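You operate a simulated robot arm through the tools that you are given. There is no shell and no other tool.

The job below is to be done with a simulated robot arm. You get a single attempt, and the scene is never put back.

JOB
Free the chipped tile block from the green holder and shut it in the CHIPS tub.
Fine: stand the holder in the wooden cradle first; snap the lid on. Set down upright: green holder.

The check looks at the end state, three seconds after you hand in, the way a careful person would. Anything else that was tipped, shoved, dropped, spilled or broken makes it a failure. A push-on lid holds only when it is set on centred and level and pressed home; a screw cap is set on level and turned clockwise until tight.

ROBOT AND FRAMES
A 7-joint arm with a two-finger parallel gripper, fixed in place. Base frame: the origin is at the foot of the arm, x ahead of it, y to its left, z up; the work surface is at about z = 0.78. Lengths are in m, angles in rad, forces in N, time in s.
With the tool pointing down near the work surface it reaches from about 0.22 to 0.74 m from the base axis. Its first joint turns from -2.897 to 2.897 rad. Payload 1.57 kg.
The TCP is the grasp point between the finger pads, 0.03 m short of the fingertips. In the tool frame z runs along the fingers and y along their closing line. Largest opening 0.11 m; finger width 0.024, thickness 0.012; the body of the gripper, 0.048 by 0.112 m, starts 0.078 m behind the TCP.
Orientation is that of the tool frame in the base frame, as [roll, pitch, yaw] about the fixed x, y, z axes, in that order (R = Rz(yaw) Ry(pitch) Rx(roll)). With the fingers straight down and closing along the base's y, the tool's x points along the base's -x, its y along +y and its z along -z.

CONTROLS
- The arm moves only by the tool servo_tool. Its argument "deltas" is a list of rows, each a list of 6 numbers: the shift along the tool's x, y, z in m, then the turn, a rotation vector about the tool's x, y, z in rad. In form: [[tx, ty, tz, ax, ay, az], ...]. A call has 1 to 20 rows; each row is the pose to reach, as a shift and turn from the pose commanded when the call began, along the tool's axes at that moment. "claw" is the closure, from 0 (fully open) to 1 (shut), set as the call begins (left out, the last holds). Rows are played at 5 a second. More than 0.05 m and 0.15 rad between two rows, or a gripper value outside its range, and nothing of the call is played. A pose out of reach is approached as far as the arm can. The call stops where the force on the tool passes 40 N (or 10 N more than at its start, if that is more) or the arm is blocked; 0.2 s more then pass. The fingers move at their own pace (about 0.045 m/s each) and stop on an object; they squeeze with about 30 N. The grip force told is the motor's: it shows also when the fingers shut on nothing. Time passes only in rows, and 0.2 s behind the last, so rows that repeat a pose let the fingers close. The reply holds the time, the measured pose of the TCP, the force on the tool along the base axes, the opening and the grip force, in the units named above and with some noise, with the torque about the TCP (base axes, N m) and any sound that the robot's microphone picked up.
- Cameras (640 x 400 px; columns grow to the right, rows downward): "scene" is fixed at [0.2198, -0.6392, 1.565]; the picture's right is [0.99, -0.11, 0.00], its down [-0.07, -0.59, -0.80] and it looks along [0.09, 0.80, -0.59] (base axes); focal length 365 px, centre (320, 200). "wrist" rides on the gripper at [0.07, 0.016, -0.141] in the tool frame; the picture's right is [-0.23, 0.97, 0.00], its down [-0.86, -0.20, -0.48] and it looks along [-0.47, -0.11, 0.88] (tool axes); focal length 222 px, centre (320, 200). There is no depth. A picture from a camera that has moved, and an enlarged one, comes with that camera's place and axes in the base frame and with its lens. The place of the scene camera against the robot may be out by one fixed shift of up to 0.012 m in any direction.
- grab_frame(camera): a new picture of that camera. The clock stands still meanwhile.
- slide_trunk(by): slides the trunk up (or, below 0, down) by that many m; the arm rides with it, the base frame stays. It gives what a move gives, with no picture.
- close_up(camera, box): a new picture of the part [left, top, right, bottom] of that camera's present view, enlarged. The clock stands still meanwhile.
- sign_off(): hands the job in; it is judged then, once.

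Nothing tells you positions but the pictures and the camera data. Unless the task says otherwise, let go and move clear before handing in.

The tools are called after "Call:" as name(argument=value, ...) on one line, values as JSON. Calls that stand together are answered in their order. servo_tool: Moves the arm, as the interface text tells. Its arguments: {"type":"object","properties":{"deltas":{"type":"array"},"claw":{"type":"number"}},"required":["deltas"]} The other tools are called the same way: slide_trunk (by) slides the trunk up or down; grab_frame (camera) takes a picture; close_up (camera, box) takes an enlarged picture of a part of a camera's view; sign_off () hands the job in.

At the start:

```text
clock: 0.0
eef_pos: [0.2117, 0.3452, 1.1093]
ee_rot: [-3.141, 0.0, -3.14]
contact_force: [-0.6, -0.1, -0.7]
wrist_torque: [0.0, 0.0, -0.03]
grip_width: 0.1105
grasp_force: 0.0
trunk travel left (down, up): [-0.5, 0.09]
```

scene: 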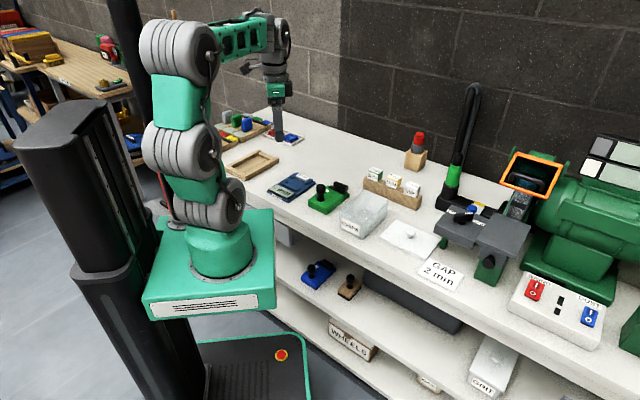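
wrist: 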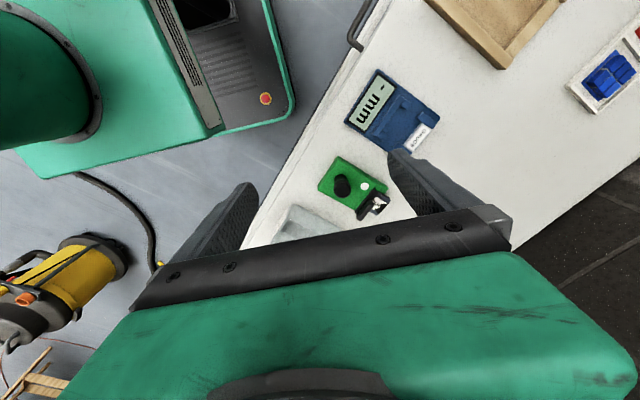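

I see a bench with a wooden tray, a blue device, a green holder, a CHIPS tub and a lid-like white plate. I'll take closer pictures before moving.

Call:
close_up(camera="scene", box=[210, 130, 370, 230])

Call:
close_up(camera="scene", box=[320, 140, 480, 300])

Call:
close_up(camera="wrist", box=[270, 60, 450, 250])

Call:
close_up(camera="scene", box=[290, 165, 390, 245])

```text
4.00 times, centred on (290, 180) of scene
camera zoom: at [0.2198, -0.6392, 1.565], right [0.99, -0.11, 0.0], down [-0.07, -0.59, -0.8], along [0.09, 0.8, -0.59], focal length 1460 px, centre (440, 280)
```

zoom: 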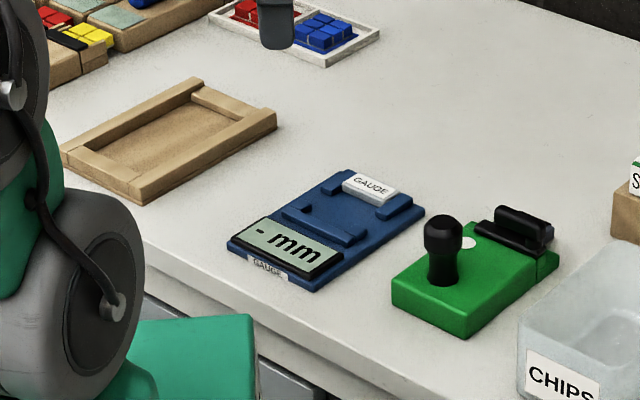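

```text
2.50 times, centred on (400, 220) of scene
camera zoom: at [0.2198, -0.6392, 1.565], right [0.99, -0.11, 0.0], down [-0.07, -0.59, -0.8], along [0.09, 0.8, -0.59], focal length 912 px, centre (120, 150)
```

zoom: 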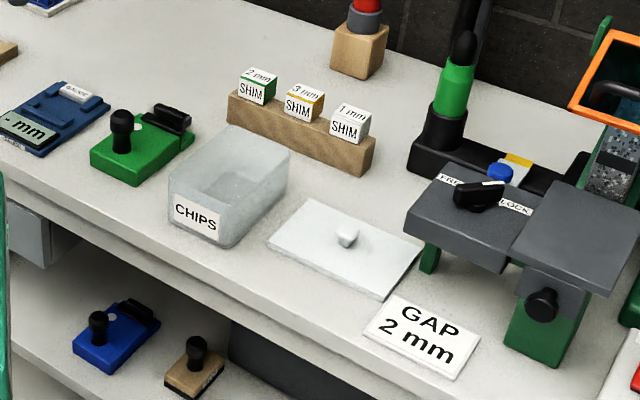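

```text
2.11 times, centred on (360, 155) of wrist
camera zoom: at [0.1422, 0.3611, 1.2512], right [0.23, 0.97, 0.0], down [0.86, -0.2, 0.48], along [0.47, -0.11, -0.88], focal length 468 px, centre (236, 295)
```

zoom: 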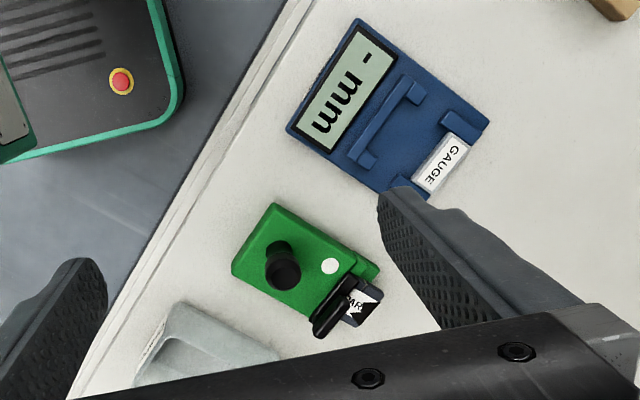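

```text
5.00 times, centred on (340, 205) of scene
camera zoom: at [0.2198, -0.6392, 1.565], right [0.99, -0.11, 0.0], down [-0.07, -0.59, -0.8], along [0.09, 0.8, -0.59], focal length 1825 px, centre (220, 175)
```

zoom: 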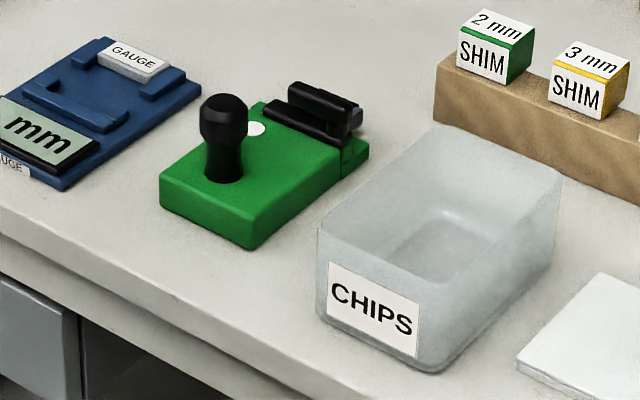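

The green holder seems to be near (0.37, 0.385), and the wooden frame near (0.09, 0.65) looks like the cradle. I'll move the wrist camera over the holder for a closer look.

Call:
servo_tool(deltas=[[-0.04, 0.004, 0.015, 0, 0, 0], [-0.08, 0.008, 0.03, 0, 0, 0], [-0.12, 0.012, 0.045, 0, 0, 0], [-0.16, 0.017, 0.06, 0, 0, 0], [-0.2, 0.021, 0.08, 0, 0, 0], [-0.23, 0.025, 0.1, 0, 0, 0]])

Call:
grab_frame(camera="wrist")

Call:
close_up(camera="wrist", box=[230, 40, 430, 170])

Call:
grab_frame(camera="scene")

```text
clock: 1.4
eef_pos: [0.4417, 0.3706, 1.0106]
ee_rot: [3.141, -0.001, -3.14]
contact_force: [-0.8, -0.1, 0.5]
wrist_torque: [0.0, 0.0, -0.01]
grip_width: 0.11
grasp_force: 0.0
trunk travel left (down, up): [-0.5, 0.09]
```

```text
taken
camera wrist: at [0.3729, 0.3871, 1.1526], right [0.23, 0.97, 0.0], down [0.86, -0.2, 0.48], along [0.47, -0.11, -0.88], focal length 222 px, centre (320, 200)
```

wrist: 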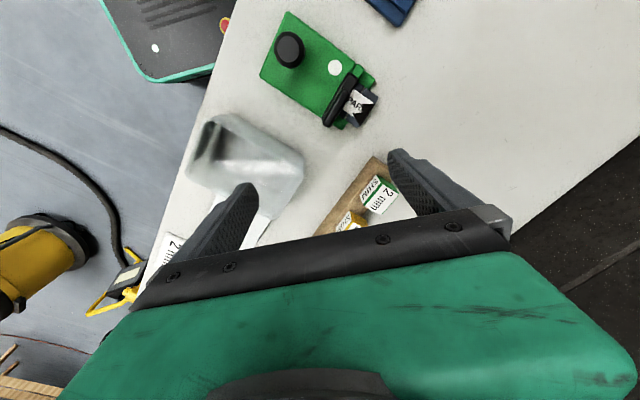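

```text
3.08 times, centred on (330, 105) of wrist
camera zoom: at [0.3729, 0.3871, 1.1526], right [0.23, 0.97, 0.0], down [0.86, -0.2, 0.48], along [0.47, -0.11, -0.88], focal length 684 px, centre (289, 492)
```

zoom: 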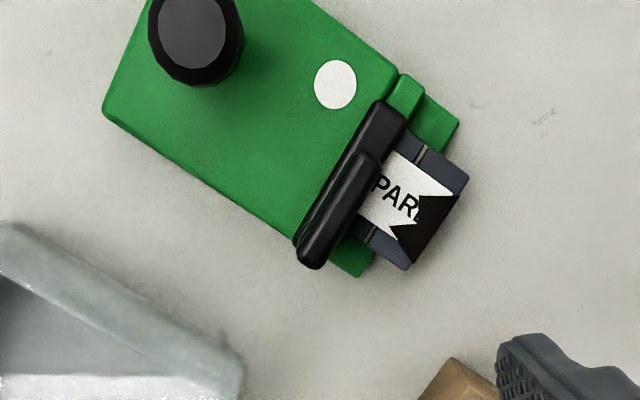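

```text
taken
```

scene: 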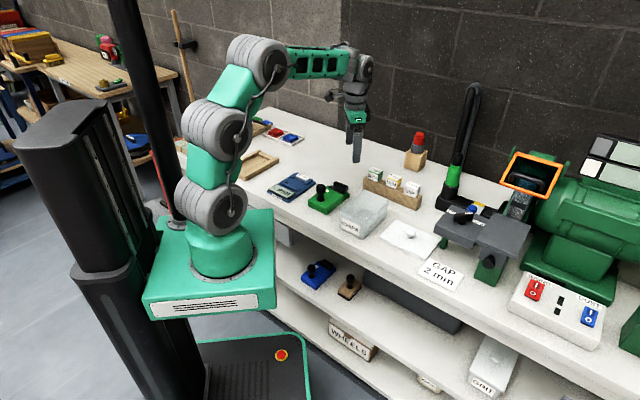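

A labelled tile block is clamped under a black jaw bar at the far end of the holder. I'll zoom in on the clamp mechanism and the other parts.

Call:
close_up(camera="scene", box=[308, 176, 356, 216])

Call:
close_up(camera="wrist", box=[310, 50, 390, 140])

Call:
close_up(camera="scene", box=[216, 140, 296, 190])

Call:
close_up(camera="scene", box=[335, 180, 455, 260])

Call:
close_up(camera="scene", box=[290, 250, 380, 310])

```text
10.00 times, centred on (332, 196) of scene
camera zoom: at [0.2198, -0.6392, 1.565], right [0.99, -0.11, 0.0], down [-0.07, -0.59, -0.8], along [0.09, 0.8, -0.59], focal length 3650 px, centre (200, 240)
```

zoom: 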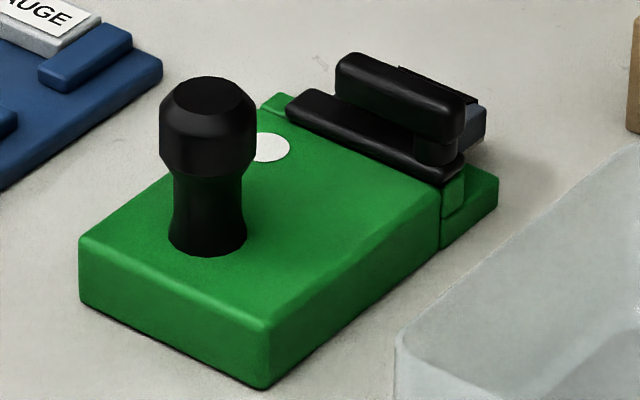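

```text
4.44 times, centred on (350, 95) of wrist
camera zoom: at [0.3729, 0.3871, 1.1526], right [0.23, 0.97, 0.0], down [0.86, -0.2, 0.48], along [0.47, -0.11, -0.88], focal length 987 px, centre (187, 667)
```

zoom: 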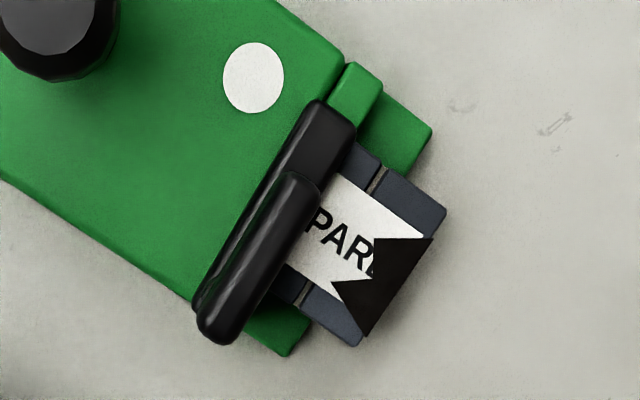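

```text
8.00 times, centred on (256, 165) of scene
camera zoom: at [0.2198, -0.6392, 1.565], right [0.99, -0.11, 0.0], down [-0.07, -0.59, -0.8], along [0.09, 0.8, -0.59], focal length 2920 px, centre (832, 480)
```

zoom: 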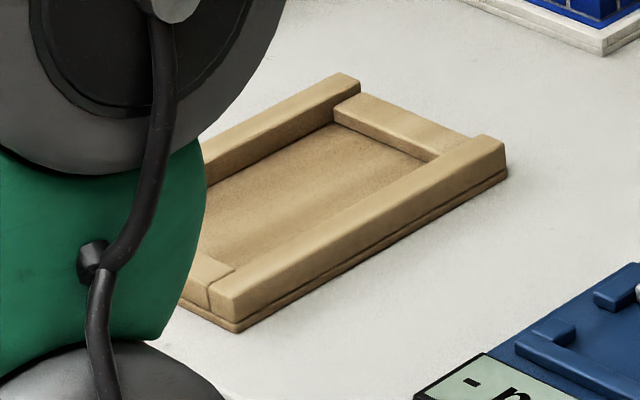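

```text
5.00 times, centred on (395, 220) of scene
camera zoom: at [0.2198, -0.6392, 1.565], right [0.99, -0.11, 0.0], down [-0.07, -0.59, -0.8], along [0.09, 0.8, -0.59], focal length 1825 px, centre (-55, 100)
```

zoom: 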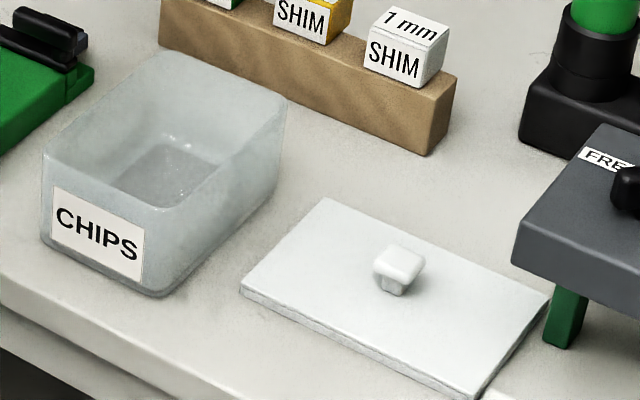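

```text
6.67 times, centred on (335, 280) of scene
camera zoom: at [0.2198, -0.6392, 1.565], right [0.99, -0.11, 0.0], down [-0.07, -0.59, -0.8], along [0.09, 0.8, -0.59], focal length 2433 px, centre (220, -333)
```

zoom: 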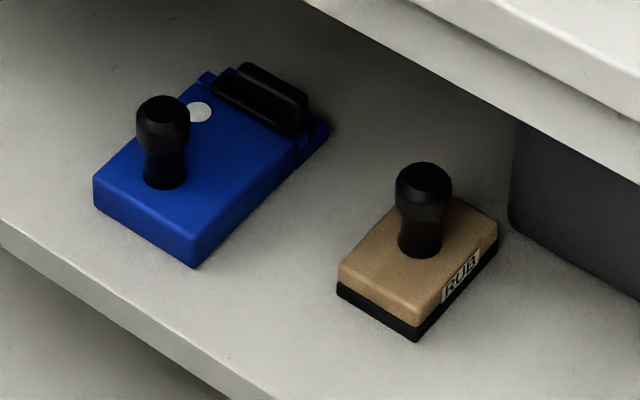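

The clamp lever is a black bar on a post at the tub-side end of the jaw. The cradle is the wooden frame, so I'll go over it and measure it.

Call:
servo_tool(deltas=[[0.031, 0.032, 0, 0, 0, 0], [0.062, 0.064, 0, 0, 0, 0], [0.093, 0.096, 0, 0, 0, 0], [0.124, 0.128, 0, 0, 0, 0], [0.155, 0.16, 0, 0, 0, 0], [0.186, 0.192, 0, 0, 0, 0], [0.217, 0.224, 0, 0, 0, 0], [0.248, 0.256, 0, 0, 0, 0], [0.28, 0.28, 0, 0, 0, 0]])

Call:
grab_frame(camera="wrist")

Call:
close_up(camera="wrist", box=[220, 0, 420, 170])

```text
clock: 3.4
eef_pos: [0.1599, 0.65, 1.0094]
ee_rot: [-3.142, 0.0, 3.141]
contact_force: [0.1, -0.2, -0.1]
wrist_torque: [0.01, -0.04, -0.01]
grip_width: 0.1101
grasp_force: 0.2
trunk travel left (down, up): [-0.5, 0.09]
```

```text
taken
camera wrist: at [0.0901, 0.6652, 1.1508], right [0.23, 0.97, 0.0], down [0.86, -0.2, 0.48], along [0.47, -0.11, -0.88], focal length 222 px, centre (320, 200)
```

wrist: 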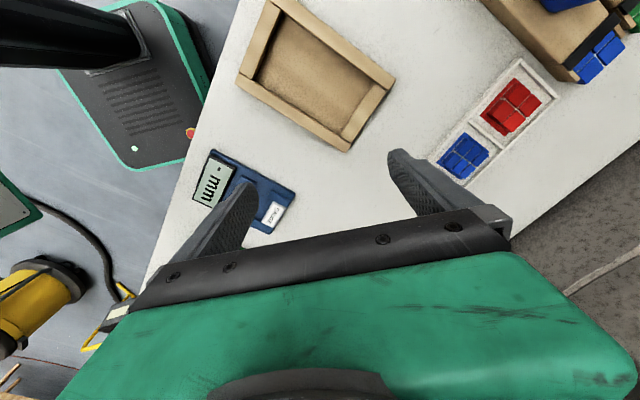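

```text
2.35 times, centred on (320, 85) of wrist
camera zoom: at [0.0901, 0.6652, 1.1508], right [0.23, 0.97, 0.0], down [0.86, -0.2, 0.48], along [0.47, -0.11, -0.88], focal length 523 px, centre (320, 471)
```

zoom: 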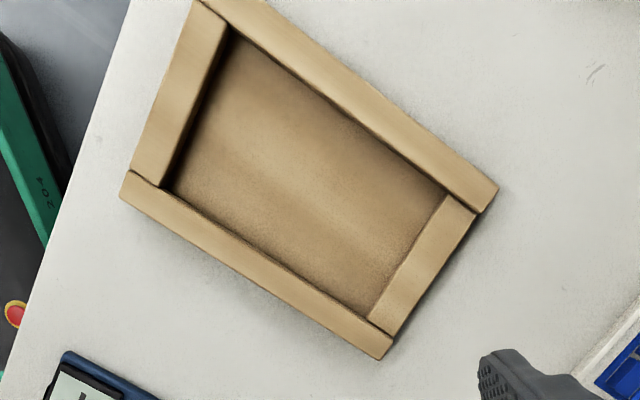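

The cradle is an open frame with a pocket slightly bigger than the holder. I'll zoom in to measure the pocket corners precisely.

Call:
close_up(camera="wrist", box=[230, 0, 330, 90])

Call:
close_up(camera="wrist", box=[310, 60, 410, 160])

```text
4.44 times, centred on (280, 45) of wrist
camera zoom: at [0.0901, 0.6652, 1.1508], right [0.23, 0.97, 0.0], down [0.86, -0.2, 0.48], along [0.47, -0.11, -0.88], focal length 987 px, centre (498, 889)
```

zoom: 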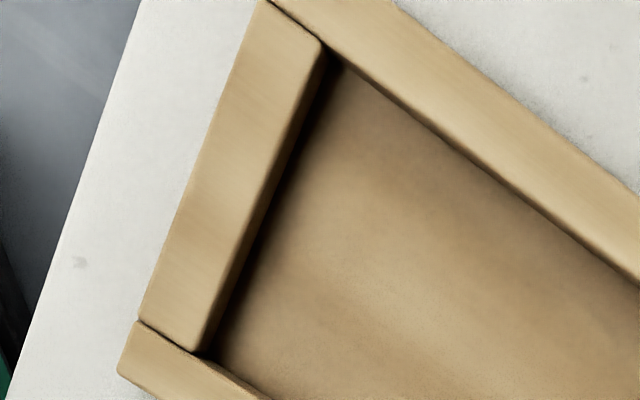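

```text
4.00 times, centred on (360, 110) of wrist
camera zoom: at [0.0901, 0.6652, 1.1508], right [0.23, 0.97, 0.0], down [0.86, -0.2, 0.48], along [0.47, -0.11, -0.88], focal length 888 px, centre (160, 560)
```

zoom: 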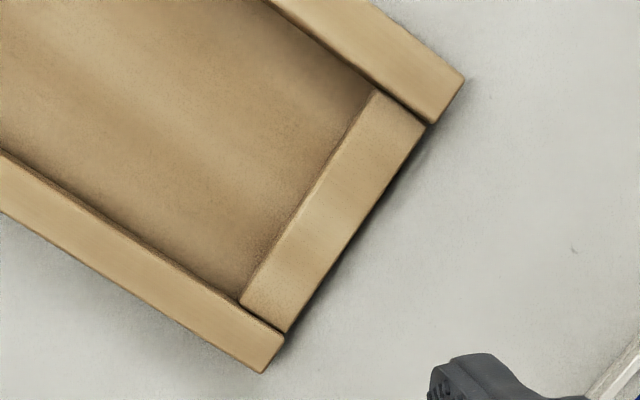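

The cradle pocket measures about 0.143 × 0.083 m at about 44°, and the holder sits at the same angle. I'll go back over the holder with the tool turned so its closing line lies along the holder's axis, and measure it more closely.

Call:
servo_tool(deltas=[[-0.028, -0.036, 0, 0, 0, 0.089], [-0.056, -0.072, 0, 0, 0, 0.178], [-0.084, -0.108, 0, 0, 0, 0.267], [-0.112, -0.144, 0, 0, 0, 0.356], [-0.14, -0.18, 0, 0, 0, 0.445], [-0.168, -0.216, 0, 0, 0, 0.534], [-0.196, -0.252, 0, 0, 0, 0.623], [-0.224, -0.288, 0, 0, 0, 0.712], [-0.252, -0.326, 0, 0, 0, 0.8], [-0.252, -0.326, 0.03, 0, 0, 0.8]])

Call:
grab_frame(camera="wrist")

Call:
close_up(camera="wrist", box=[220, 10, 400, 140])

```text
clock: 5.6
eef_pos: [0.4148, 0.3253, 0.9789]
ee_rot: [-3.14, -0.001, 2.34]
contact_force: [0.1, -0.2, 0.7]
wrist_torque: [-0.01, 0.01, 0.01]
grip_width: 0.1102
grasp_force: 0.1
trunk travel left (down, up): [-0.5, 0.09]
```

```text
taken
camera wrist: at [0.3777, 0.3854, 1.1216], right [0.86, 0.52, 0.0], down [0.45, -0.75, 0.48], along [0.25, -0.41, -0.88], focal length 222 px, centre (320, 200)
```

wrist: 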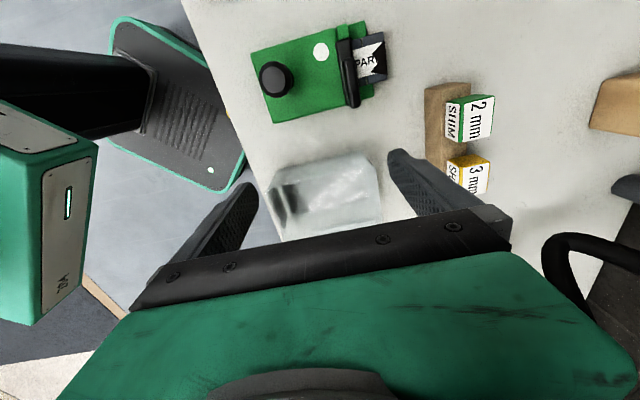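

```text
3.08 times, centred on (310, 75) of wrist
camera zoom: at [0.3777, 0.3854, 1.1216], right [0.86, 0.52, 0.0], down [0.45, -0.75, 0.48], along [0.25, -0.41, -0.88], focal length 684 px, centre (351, 585)
```

zoom: 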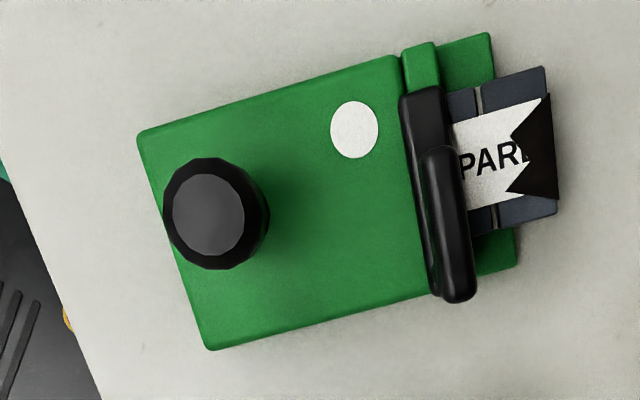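

The holder is about 0.137 × 0.080 m, with its knob near (0.339, 0.361) and the knob top at about 0.87. I'll view the cradle from the same relative camera pose, so I can compare the two directly.

Call:
servo_tool(deltas=[[0.049, -0.0017, 0, 0, 0, 0], [0.098, -0.0034, 0, 0, 0, 0], [0.147, -0.0051, 0, 0, 0, 0], [0.196, -0.0068, 0, 0, 0, 0], [0.245, -0.0085, 0, 0, 0, 0], [0.294, -0.0102, 0, 0, 0, 0], [0.343, -0.0119, 0, 0, 0, 0], [0.391, -0.0135, 0, 0, 0, 0], [0.391, -0.0135, 0, 0, 0, 0]])

Call:
grab_frame(camera="wrist")

Call:
close_up(camera="wrist", box=[220, 10, 400, 140])

```text
clock: 7.6
eef_pos: [0.1299, 0.5967, 0.9803]
ee_rot: [-3.14, 0.0, 2.341]
contact_force: [-0.9, 0.9, -0.1]
wrist_torque: [-0.01, -0.05, 0.02]
grip_width: 0.11
grasp_force: 0.2
trunk travel left (down, up): [-0.5, 0.09]
```

```text
taken
camera wrist: at [0.0929, 0.6572, 1.1226], right [0.86, 0.52, 0.0], down [0.45, -0.75, 0.48], along [0.25, -0.41, -0.88], focal length 222 px, centre (320, 200)
```

wrist: 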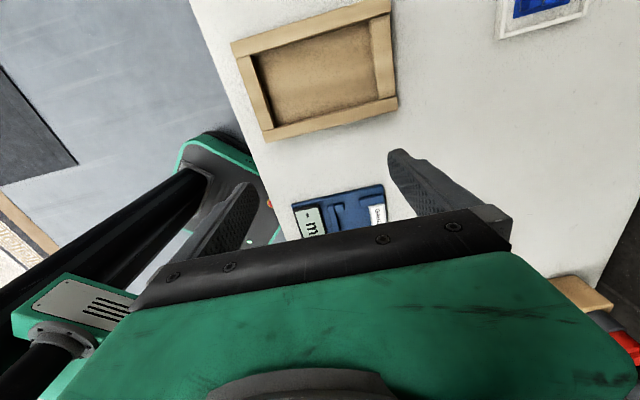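

```text
3.08 times, centred on (310, 75) of wrist
camera zoom: at [0.0929, 0.6572, 1.1226], right [0.86, 0.52, 0.0], down [0.45, -0.75, 0.48], along [0.25, -0.41, -0.88], focal length 684 px, centre (351, 585)
```

zoom: 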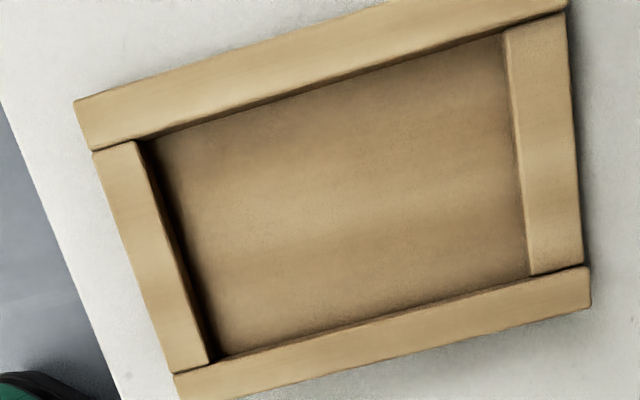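

The pocket leaves about 6 mm of clearance lengthwise and 4 mm across, and the orientation matches. I'll go above the knob with the fingers partly closed.

Call:
servo_tool(deltas=[[-0.045, -0.002, 0, 0, 0, 0], [-0.09, -0.004, 0, 0, 0, 0], [-0.135, -0.006, 0, 0, 0, 0], [-0.18, -0.008, 0, 0, 0, 0], [-0.225, -0.01, 0, 0, 0, 0], [-0.27, -0.0122, 0, 0, 0, 0], [-0.3147, -0.0143, 0, 0, 0, 0], [-0.3147, -0.0143, 0.03, 0, 0, 0], [-0.3147, -0.0143, 0.06, 0, 0, 0], [-0.3147, -0.0143, 0.06, 0, 0, 0]], claw=0.42)

Call:
grab_frame(camera="wrist")

Call:
close_up(camera="scene", box=[290, 130, 380, 220])

```text
clock: 9.8
eef_pos: [0.3405, 0.3592, 0.919]
ee_rot: [-3.14, 0.0, 2.342]
contact_force: [-0.6, -0.1, 0.3]
wrist_torque: [0.02, 0.01, -0.02]
grip_width: 0.0638
grasp_force: 0.1
trunk travel left (down, up): [-0.5, 0.09]
```

```text
taken
camera wrist: at [0.3037, 0.4207, 1.0622], right [0.86, 0.52, 0.0], down [0.45, -0.75, 0.48], along [0.25, -0.41, -0.88], focal length 222 px, centre (320, 200)
```

wrist: 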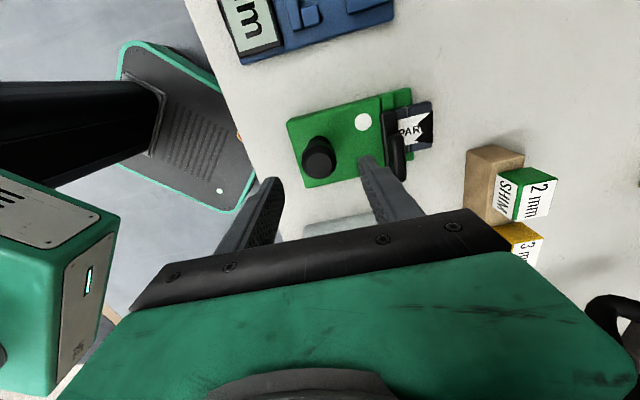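

```text
4.44 times, centred on (335, 175) of scene
camera zoom: at [0.2198, -0.6392, 1.565], right [0.99, -0.11, 0.0], down [-0.07, -0.59, -0.8], along [0.09, 0.8, -0.59], focal length 1622 px, centre (253, 311)
```

zoom: 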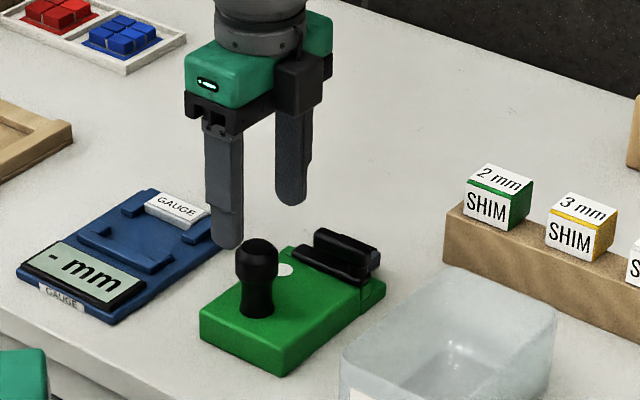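

The tool is above the knob. I'll check the alignment with a close-up before going down.

Call:
close_up(camera="wrist", box=[260, 90, 440, 210])

```text
3.33 times, centred on (350, 150) of wrist
camera zoom: at [0.3037, 0.4207, 1.0622], right [0.86, 0.52, 0.0], down [0.45, -0.75, 0.48], along [0.25, -0.41, -0.88], focal length 740 px, centre (220, 367)
```

zoom: 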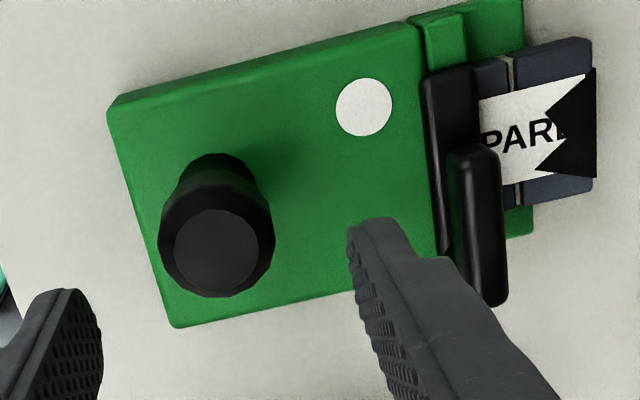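

The knob axis is at (0.3385, 0.3607), 2 mm off my position. I'll correct that, go down around the knob and close.

Call:
servo_tool(deltas=[[0.0024, -0.0005, 0.02, 0, 0, 0], [0.0024, -0.0005, 0.04, 0, 0, 0], [0.0024, -0.0005, 0.055, 0, 0, 0], [0.0024, -0.0005, 0.066, 0, 0, 0], [0.0024, -0.0005, 0.066, 0, 0, 0]])

Call:
close_up(camera="scene", box=[290, 150, 370, 220])

Call:
grab_frame(camera="wrist")

```text
clock: 11.0
eef_pos: [0.3386, 0.3615, 0.8524]
ee_rot: [-3.141, -0.001, 2.342]
contact_force: [-0.1, 0.4, 0.0]
wrist_torque: [0.01, 0.0, 0.01]
grip_width: 0.0638
grasp_force: 0.1
trunk travel left (down, up): [-0.5, 0.09]
```

```text
5.71 times, centred on (330, 185) of scene
camera zoom: at [0.2198, -0.6392, 1.565], right [0.99, -0.11, 0.0], down [-0.07, -0.59, -0.8], along [0.09, 0.8, -0.59], focal length 2086 px, centre (263, 286)
```

zoom: 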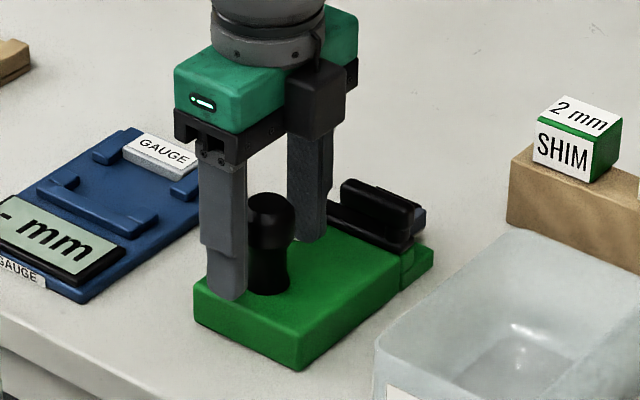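

```text
taken
camera wrist: at [0.3019, 0.4218, 0.9949], right [0.86, 0.52, 0.0], down [0.45, -0.75, 0.48], along [0.25, -0.41, -0.88], focal length 222 px, centre (320, 200)
```

wrist: 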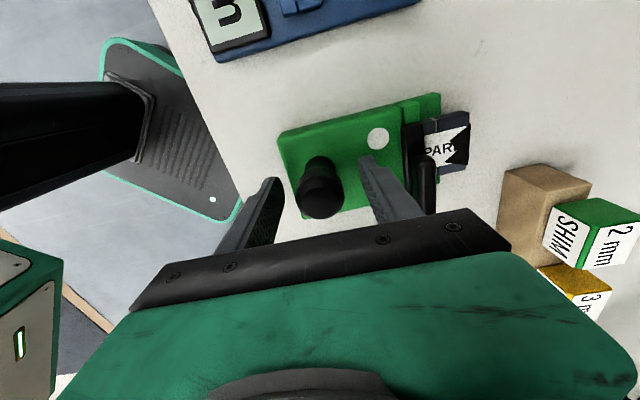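

The fingers straddle the knob just above the body. I'll close now.

Call:
servo_tool(deltas=[[0, 0, 0, 0, 0, 0], [0, 0, 0, 0, 0, 0], [0, 0, 0, 0, 0, 0], [0, 0, 0, 0, 0, 0], [0, 0, 0, 0, 0, 0]], claw=1.0)

Call:
close_up(camera="scene", box=[290, 150, 370, 220])

Call:
close_up(camera="wrist", box=[260, 80, 480, 230])

```text
clock: 12.2
eef_pos: [0.3385, 0.3613, 0.8523]
ee_rot: [3.142, 0.0, 2.342]
contact_force: [-0.2, -0.4, 0.8]
wrist_torque: [0.0, -0.02, -0.02]
grip_width: 0.033
grasp_force: 29.9
trunk travel left (down, up): [-0.5, 0.09]
```

```text
5.71 times, centred on (330, 185) of scene
camera zoom: at [0.2198, -0.6392, 1.565], right [0.99, -0.11, 0.0], down [-0.07, -0.59, -0.8], along [0.09, 0.8, -0.59], focal length 2086 px, centre (263, 286)
```

zoom: 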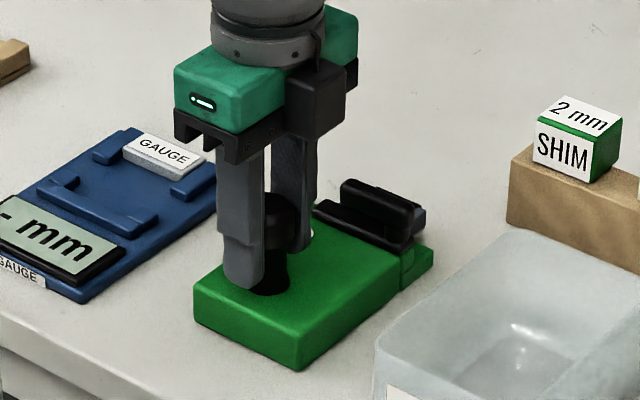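

```text
2.67 times, centred on (370, 155) of wrist
camera zoom: at [0.3018, 0.4218, 0.995], right [0.86, 0.52, 0.0], down [0.45, -0.75, 0.48], along [0.25, -0.41, -0.88], focal length 592 px, centre (187, 320)
```

zoom: 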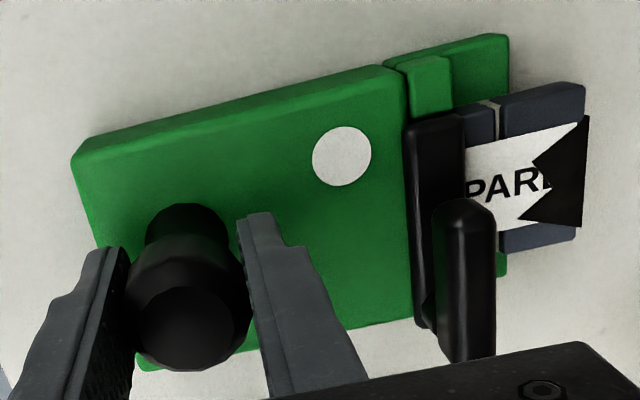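

The grip is firm at 33 mm. I'll lift a little and check for tilt.

Call:
servo_tool(deltas=[[0, 0, -0.005, 0, 0, 0], [0, 0, -0.015, 0, 0, 0], [0, 0, -0.03, 0, 0, 0], [0, 0, -0.05, 0, 0, 0], [0, 0, -0.05, 0, 0, 0]])

Call:
close_up(camera="scene", box=[290, 140, 370, 210])

Call:
close_up(camera="wrist", box=[260, 80, 480, 230])

```text
clock: 13.4
eef_pos: [0.3382, 0.3607, 0.902]
ee_rot: [-3.141, -0.001, 2.343]
contact_force: [0.5, 0.9, -4.0]
wrist_torque: [-0.1, 0.19, 0.01]
grip_width: 0.0333
grasp_force: 30.1
trunk travel left (down, up): [-0.5, 0.09]
```

```text
5.71 times, centred on (330, 175) of scene
camera zoom: at [0.2198, -0.6392, 1.565], right [0.99, -0.11, 0.0], down [-0.07, -0.59, -0.8], along [0.09, 0.8, -0.59], focal length 2086 px, centre (263, 343)
```

zoom: 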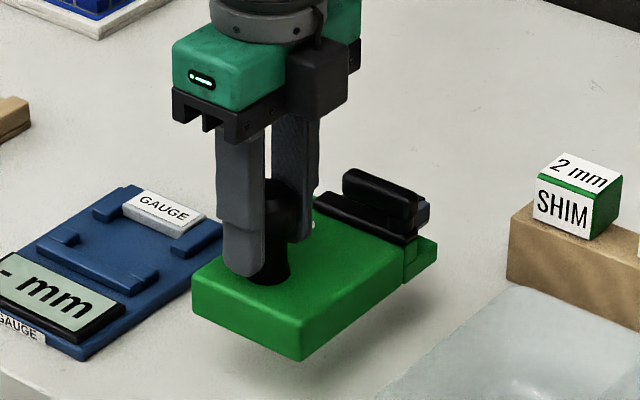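

```text
2.67 times, centred on (370, 155) of wrist
camera zoom: at [0.3022, 0.422, 1.0444], right [0.86, 0.52, 0.0], down [0.45, -0.75, 0.48], along [0.25, -0.41, -0.88], focal length 592 px, centre (187, 320)
```

zoom: 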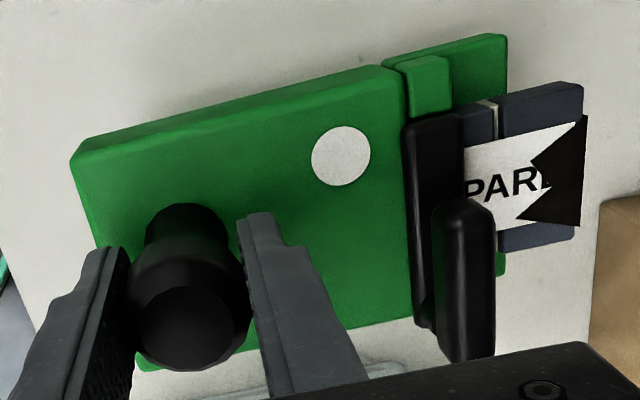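

The holder hangs level. I'll carry it over to above the cradle.

Call:
servo_tool(deltas=[[0.015, -0.0005, -0.01, 0, 0, 0], [0.05, -0.0017, -0.018, 0, 0, 0], [0.09, -0.003, -0.018, 0, 0, 0], [0.13, -0.0044, -0.018, 0, 0, 0], [0.17, -0.0058, -0.018, 0, 0, 0], [0.21, -0.0072, -0.018, 0, 0, 0], [0.25, -0.0085, -0.018, 0, 0, 0], [0.29, -0.0099, -0.018, 0, 0, 0], [0.33, -0.0113, -0.018, 0, 0, 0], [0.365, -0.0125, -0.018, 0, 0, 0], [0.385, -0.0131, -0.018, 0, 0, 0], [0.3912, -0.0133, -0.018, 0, 0, 0], [0.3912, -0.0133, -0.018, 0, 0, 0], [0.3912, -0.0133, -0.018, 0, 0, 0]])

Call:
grab_frame(camera="wrist")

Call:
close_up(camera="wrist", box=[240, 60, 500, 230])

Call:
close_up(camera="scene", box=[210, 120, 310, 190])

```text
clock: 16.4
eef_pos: [0.0574, 0.6335, 0.9224]
ee_rot: [3.14, 0.0, 2.341]
contact_force: [-0.7, 0.3, -4.0]
wrist_torque: [-0.15, 0.19, -0.04]
grip_width: 0.0328
grasp_force: 29.6
trunk travel left (down, up): [-0.5, 0.09]
```

```text
taken
camera wrist: at [0.0202, 0.6944, 1.0639], right [0.86, 0.52, 0.0], down [0.45, -0.75, 0.48], along [0.25, -0.41, -0.88], focal length 222 px, centre (320, 200)
```

wrist: 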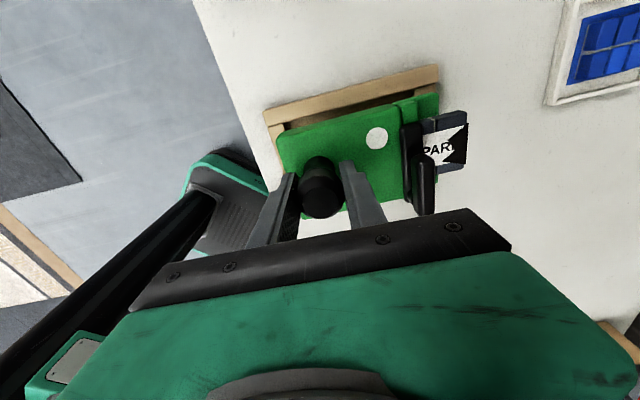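

```text
2.35 times, centred on (370, 145) of wrist
camera zoom: at [0.0202, 0.6944, 1.0639], right [0.86, 0.52, 0.0], down [0.45, -0.75, 0.48], along [0.25, -0.41, -0.88], focal length 523 px, centre (202, 329)
```

zoom: 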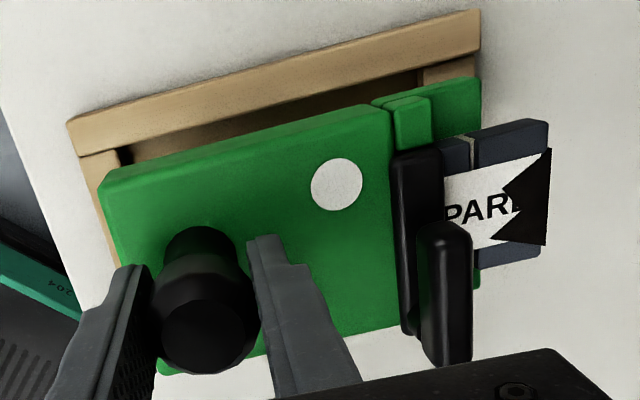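

```text
5.71 times, centred on (260, 155) of scene
camera zoom: at [0.2198, -0.6392, 1.565], right [0.99, -0.11, 0.0], down [-0.07, -0.59, -0.8], along [0.09, 0.8, -0.59], focal length 2086 px, centre (663, 457)
```

zoom: 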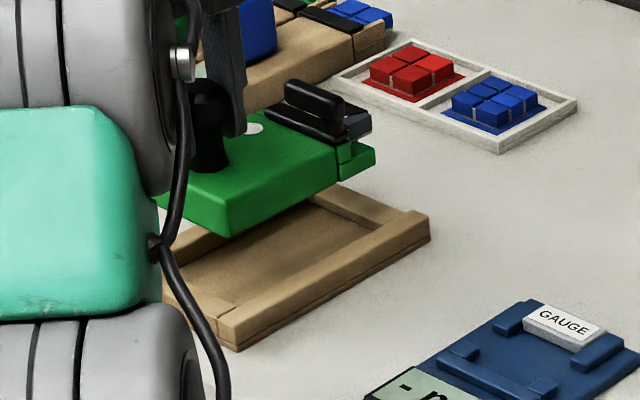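

My position is within about 1.5 mm of the target. I'll correct that and lower until the bottom is just above the walls, then look.

Call:
servo_tool(deltas=[[0.0002, -0.0015, 0.01, 0, 0, 0], [0.0002, -0.0015, 0.02, 0, 0, 0], [0.0002, -0.0015, 0.03, 0, 0, 0], [0.0002, -0.0015, 0.038, 0, 0, 0], [0.0002, -0.0015, 0.04, 0, 0, 0], [0.0002, -0.0015, 0.04, 0, 0, 0]])

Call:
close_up(camera="wrist", box=[240, 60, 500, 230])

Call:
close_up(camera="scene", box=[220, 135, 300, 195])

```text
clock: 17.8
eef_pos: [0.0558, 0.6331, 0.8797]
ee_rot: [3.142, 0.0, 2.341]
contact_force: [0.4, 0.0, -5.1]
wrist_torque: [-0.15, 0.16, 0.0]
grip_width: 0.0333
grasp_force: 30.1
trunk travel left (down, up): [-0.5, 0.09]
```

```text
2.35 times, centred on (370, 145) of wrist
camera zoom: at [0.0195, 0.6934, 1.0223], right [0.86, 0.52, 0.0], down [0.45, -0.75, 0.48], along [0.25, -0.41, -0.88], focal length 523 px, centre (202, 329)
```

zoom: 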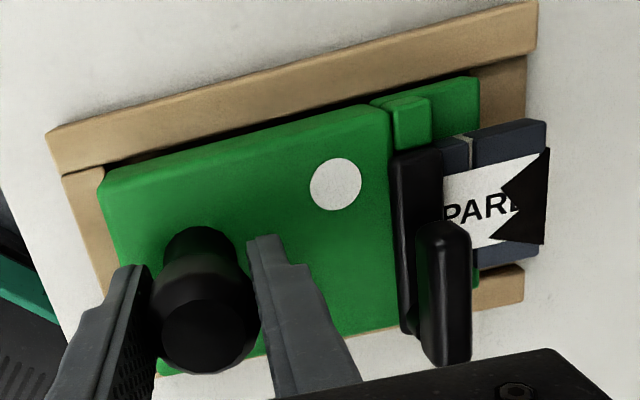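

```text
6.67 times, centred on (260, 165) of scene
camera zoom: at [0.2198, -0.6392, 1.565], right [0.99, -0.11, 0.0], down [-0.07, -0.59, -0.8], along [0.09, 0.8, -0.59], focal length 2433 px, centre (720, 433)
```

zoom: 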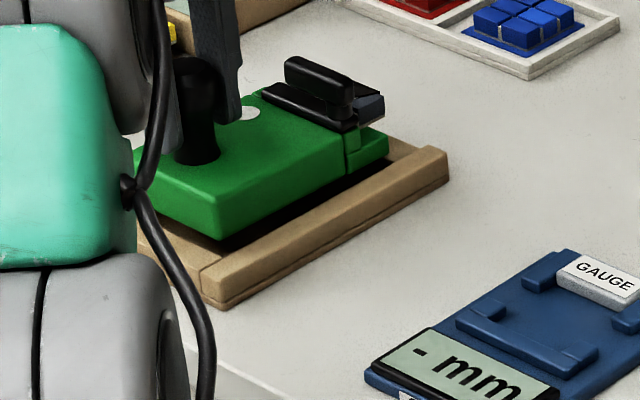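

It's lined up over the pocket. I'll lower it slowly and watch the force.

Call:
servo_tool(deltas=[[0, 0, 0.003, 0, 0, 0], [0, 0, 0.006, 0, 0, 0], [0, 0, 0.009, 0, 0, 0], [0, 0, 0.012, 0, 0, 0], [0, 0, 0.012, 0, 0, 0]])

Call:
close_up(camera="wrist", box=[240, 60, 500, 230])

Call:
close_up(camera="scene", box=[220, 135, 300, 195])

```text
clock: 19.0
eef_pos: [0.0559, 0.6335, 0.8704]
ee_rot: [3.137, -0.006, 2.341]
contact_force: [4.6, 4.7, 16.7]
wrist_torque: [0.03, 0.58, -0.14]
grip_width: 0.0334
grasp_force: 30.6
trunk travel left (down, up): [-0.5, 0.09]
```

```text
2.35 times, centred on (370, 145) of wrist
camera zoom: at [0.0198, 0.6929, 1.0145], right [0.86, 0.52, 0.0], down [0.45, -0.76, 0.47], along [0.25, -0.4, -0.88], focal length 523 px, centre (202, 329)
```

zoom: 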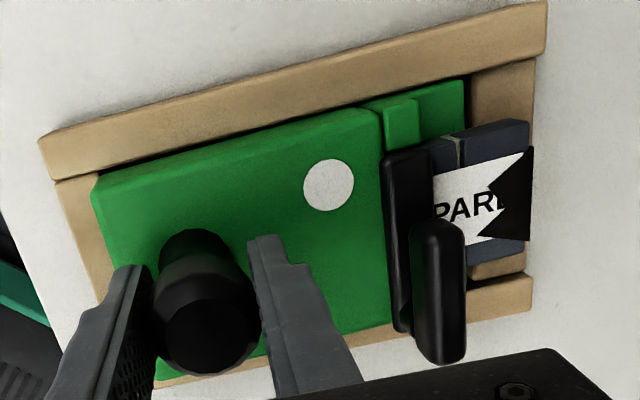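

```text
6.67 times, centred on (260, 165) of scene
camera zoom: at [0.2198, -0.6392, 1.565], right [0.99, -0.11, 0.0], down [-0.07, -0.59, -0.8], along [0.09, 0.8, -0.59], focal length 2433 px, centre (720, 433)
```

zoom: 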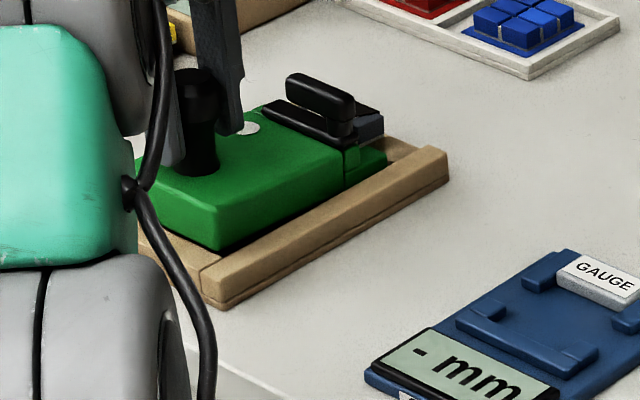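

It touched the rear end wall, pushing forward along the axis. I'll lift a few mm, shift 3 mm toward the tile end and try again.

Call:
servo_tool(deltas=[[0, 0, -0.006, 0, 0, 0], [0, 0, -0.012, 0, 0, 0], [0, 0.0015, -0.012, 0, 0, 0], [0, 0.003, -0.012, 0, 0, 0], [0, 0.003, -0.012, 0, 0, 0]])

Call:
close_up(camera="wrist", box=[240, 60, 500, 230])

```text
clock: 20.2
eef_pos: [0.0573, 0.6343, 0.88]
ee_rot: [-3.14, 0.002, 2.342]
contact_force: [-0.3, 0.0, -4.7]
wrist_torque: [-0.1, 0.19, 0.0]
grip_width: 0.0331
grasp_force: 30.0
trunk travel left (down, up): [-0.5, 0.09]
```

```text
2.35 times, centred on (370, 145) of wrist
camera zoom: at [0.0211, 0.6941, 1.0224], right [0.86, 0.52, 0.0], down [0.45, -0.75, 0.48], along [0.25, -0.41, -0.88], focal length 523 px, centre (202, 329)
```

zoom: 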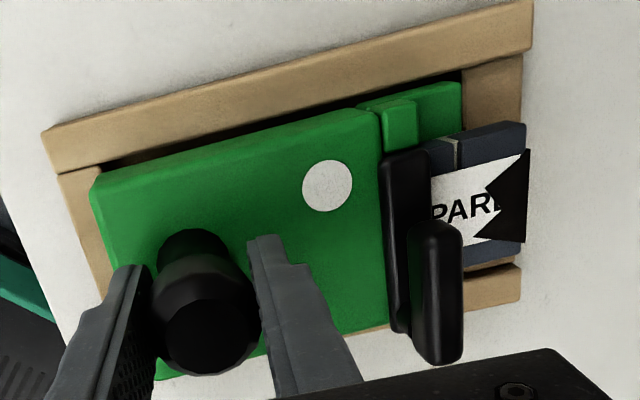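

The holder appears to have tilted a little in the grip. I'll check from the scene camera.

Call:
close_up(camera="scene", box=[220, 135, 300, 195])

Call:
grab_frame(camera="wrist")

```text
6.67 times, centred on (260, 165) of scene
camera zoom: at [0.2198, -0.6392, 1.565], right [0.99, -0.11, 0.0], down [-0.07, -0.59, -0.8], along [0.09, 0.8, -0.59], focal length 2433 px, centre (720, 433)
```

zoom: 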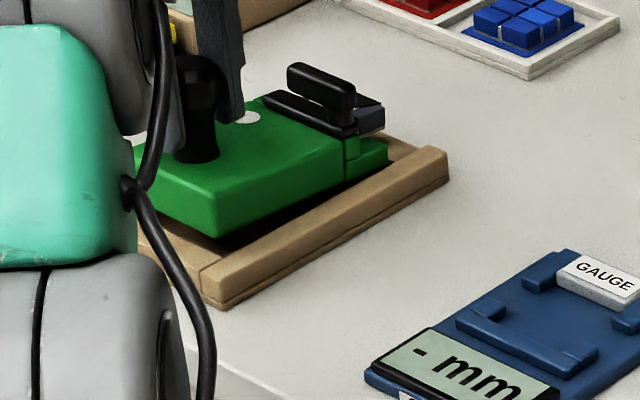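

```text
taken
camera wrist: at [0.0211, 0.6941, 1.0224], right [0.86, 0.52, 0.0], down [0.45, -0.75, 0.48], along [0.25, -0.41, -0.88], focal length 222 px, centre (320, 200)
```

wrist: 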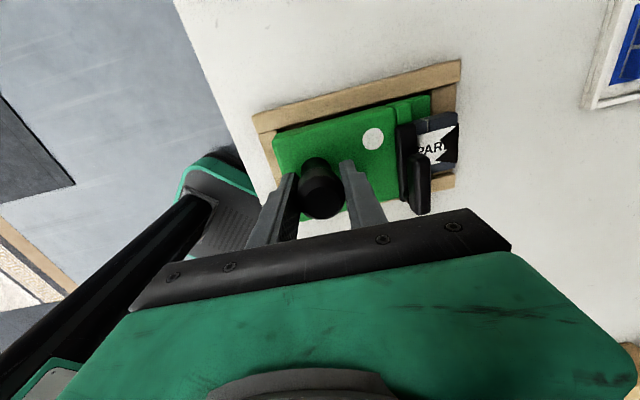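

The nose is down about 4°. I'll tilt the tool back to level the holder, then measure the gaps.

Call:
servo_tool(deltas=[[0, 0, -0.003, -0.025, 0, 0], [0, 0, -0.003, -0.05, 0, 0], [0, 0, -0.003, -0.07, 0, 0], [0, 0, -0.003, -0.07, 0, 0]])

Call:
close_up(camera="wrist", box=[240, 60, 500, 230])

Call:
close_up(camera="scene", box=[220, 135, 300, 195])

```text
clock: 21.2
eef_pos: [0.0565, 0.6342, 0.8831]
ee_rot: [3.072, 0.002, 2.344]
contact_force: [-1.5, 0.2, -3.9]
wrist_torque: [-0.16, 0.23, 0.02]
grip_width: 0.0332
grasp_force: 29.7
trunk travel left (down, up): [-0.5, 0.09]
```

```text
2.35 times, centred on (370, 145) of wrist
camera zoom: at [0.0134, 0.6873, 1.0263], right [0.85, 0.51, 0.07], down [0.43, -0.77, 0.46], along [0.29, -0.37, -0.88], focal length 523 px, centre (202, 329)
```

zoom: 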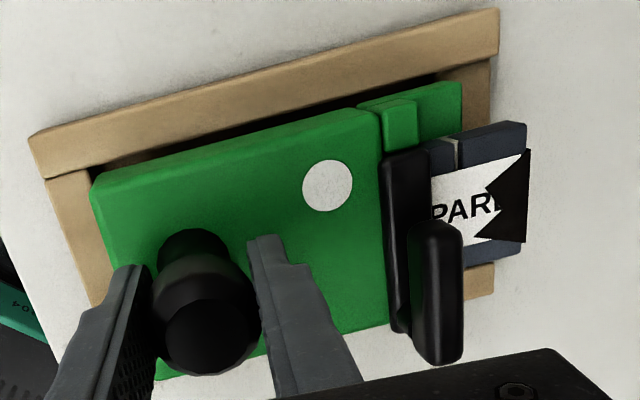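

```text
6.67 times, centred on (260, 165) of scene
camera zoom: at [0.2198, -0.6392, 1.565], right [0.99, -0.11, 0.0], down [-0.07, -0.59, -0.8], along [0.09, 0.8, -0.59], focal length 2433 px, centre (720, 433)
```

zoom: 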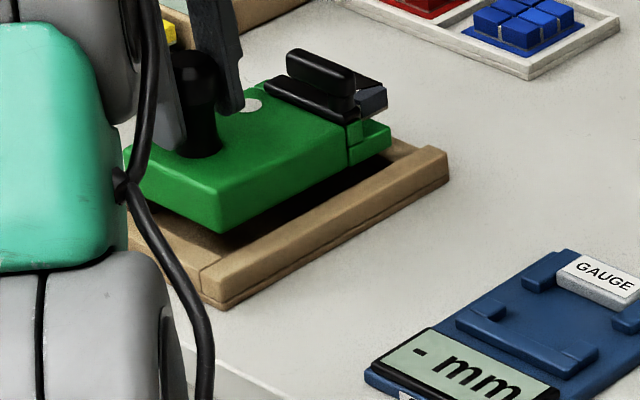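

It's still nose-down by roughly 0.08 rad, judging from both cameras. I'll tilt the tool further to level it.

Call:
servo_tool(deltas=[[0, 0, 0, -0.03, 0, 0], [0, 0, 0, -0.055, 0, 0], [0, 0, 0, -0.075, 0, 0], [0, 0, 0, -0.075, 0, 0]])

Call:
close_up(camera="wrist", box=[240, 60, 500, 230])

Call:
close_up(camera="scene", box=[225, 140, 285, 185])

```text
clock: 22.2
eef_pos: [0.0568, 0.6326, 0.8838]
ee_rot: [2.998, 0.002, 2.342]
contact_force: [-0.4, -0.5, -4.5]
wrist_torque: [-0.14, 0.18, -0.02]
grip_width: 0.0332
grasp_force: 30.1
trunk travel left (down, up): [-0.5, 0.09]
```

```text
2.35 times, centred on (370, 145) of wrist
camera zoom: at [0.0057, 0.6799, 1.0265], right [0.85, 0.51, 0.14], down [0.41, -0.8, 0.45], along [0.34, -0.32, -0.88], focal length 523 px, centre (202, 329)
```

zoom: 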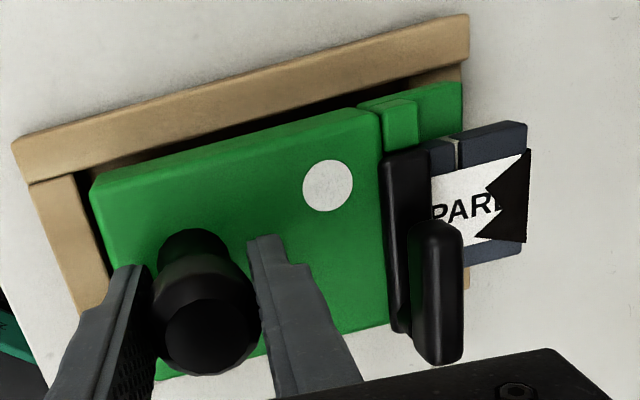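

```text
8.89 times, centred on (255, 162) of scene
camera zoom: at [0.2198, -0.6392, 1.565], right [0.99, -0.11, 0.0], down [-0.07, -0.59, -0.8], along [0.09, 0.8, -0.59], focal length 3244 px, centre (898, 533)
```

zoom: 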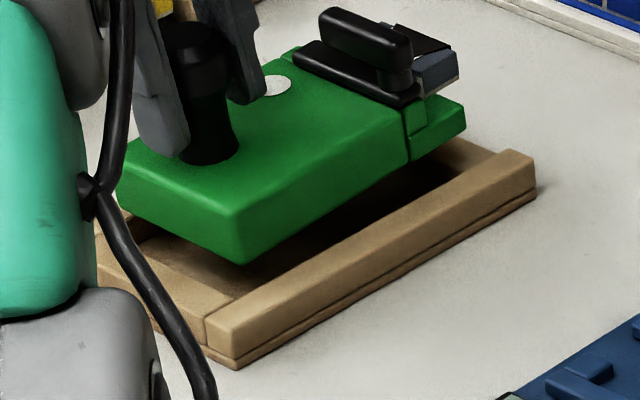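

It's nearly level now. In this picture it sits about 4.5 mm too far forward and 3 mm too far left of the pocket, so I'll shift it and check again.

Call:
servo_tool(deltas=[[-0.0017, -0.0022, 0, 0, 0, 0], [-0.0033, -0.0045, 0, 0, 0, 0], [-0.0033, -0.0045, 0, 0, 0, 0], [-0.0033, -0.0045, 0, 0, 0, 0]])

Call:
close_up(camera="wrist", box=[250, 60, 350, 130])

Call:
close_up(camera="wrist", box=[380, 60, 480, 200])

```text
clock: 23.2
eef_pos: [0.0566, 0.6282, 0.8833]
ee_rot: [2.996, 0.001, 2.343]
contact_force: [-0.1, -0.3, -3.7]
wrist_torque: [-0.11, 0.2, -0.03]
grip_width: 0.0333
grasp_force: 30.2
trunk travel left (down, up): [-0.5, 0.09]
```

```text
5.71 times, centred on (300, 95) of wrist
camera zoom: at [0.0049, 0.6746, 1.0265], right [0.85, 0.51, 0.14], down [0.4, -0.8, 0.45], along [0.34, -0.32, -0.88], focal length 1269 px, centre (434, 800)
```

zoom: 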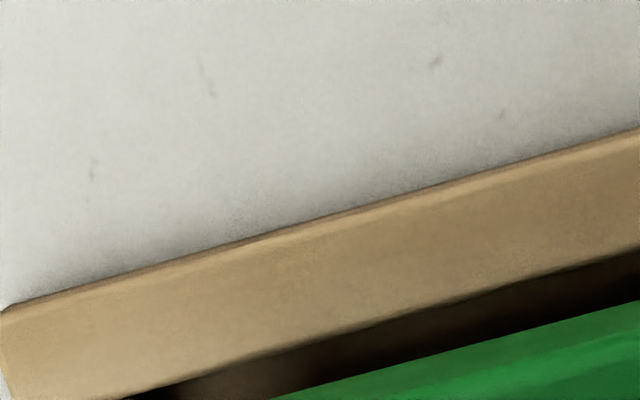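

```text
2.86 times, centred on (430, 130) of wrist
camera zoom: at [0.0049, 0.6746, 1.0265], right [0.85, 0.51, 0.14], down [0.4, -0.8, 0.45], along [0.34, -0.32, -0.88], focal length 635 px, centre (6, 400)
```

zoom: 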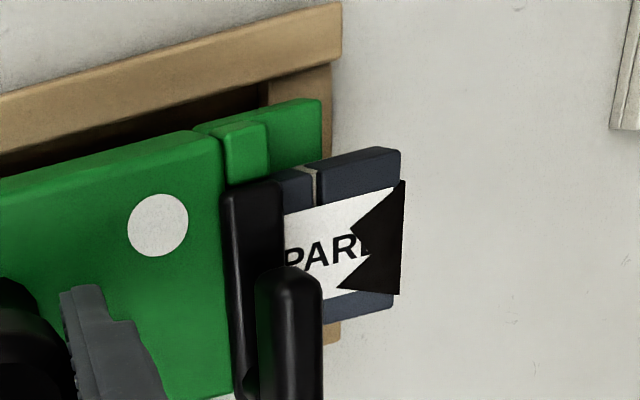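

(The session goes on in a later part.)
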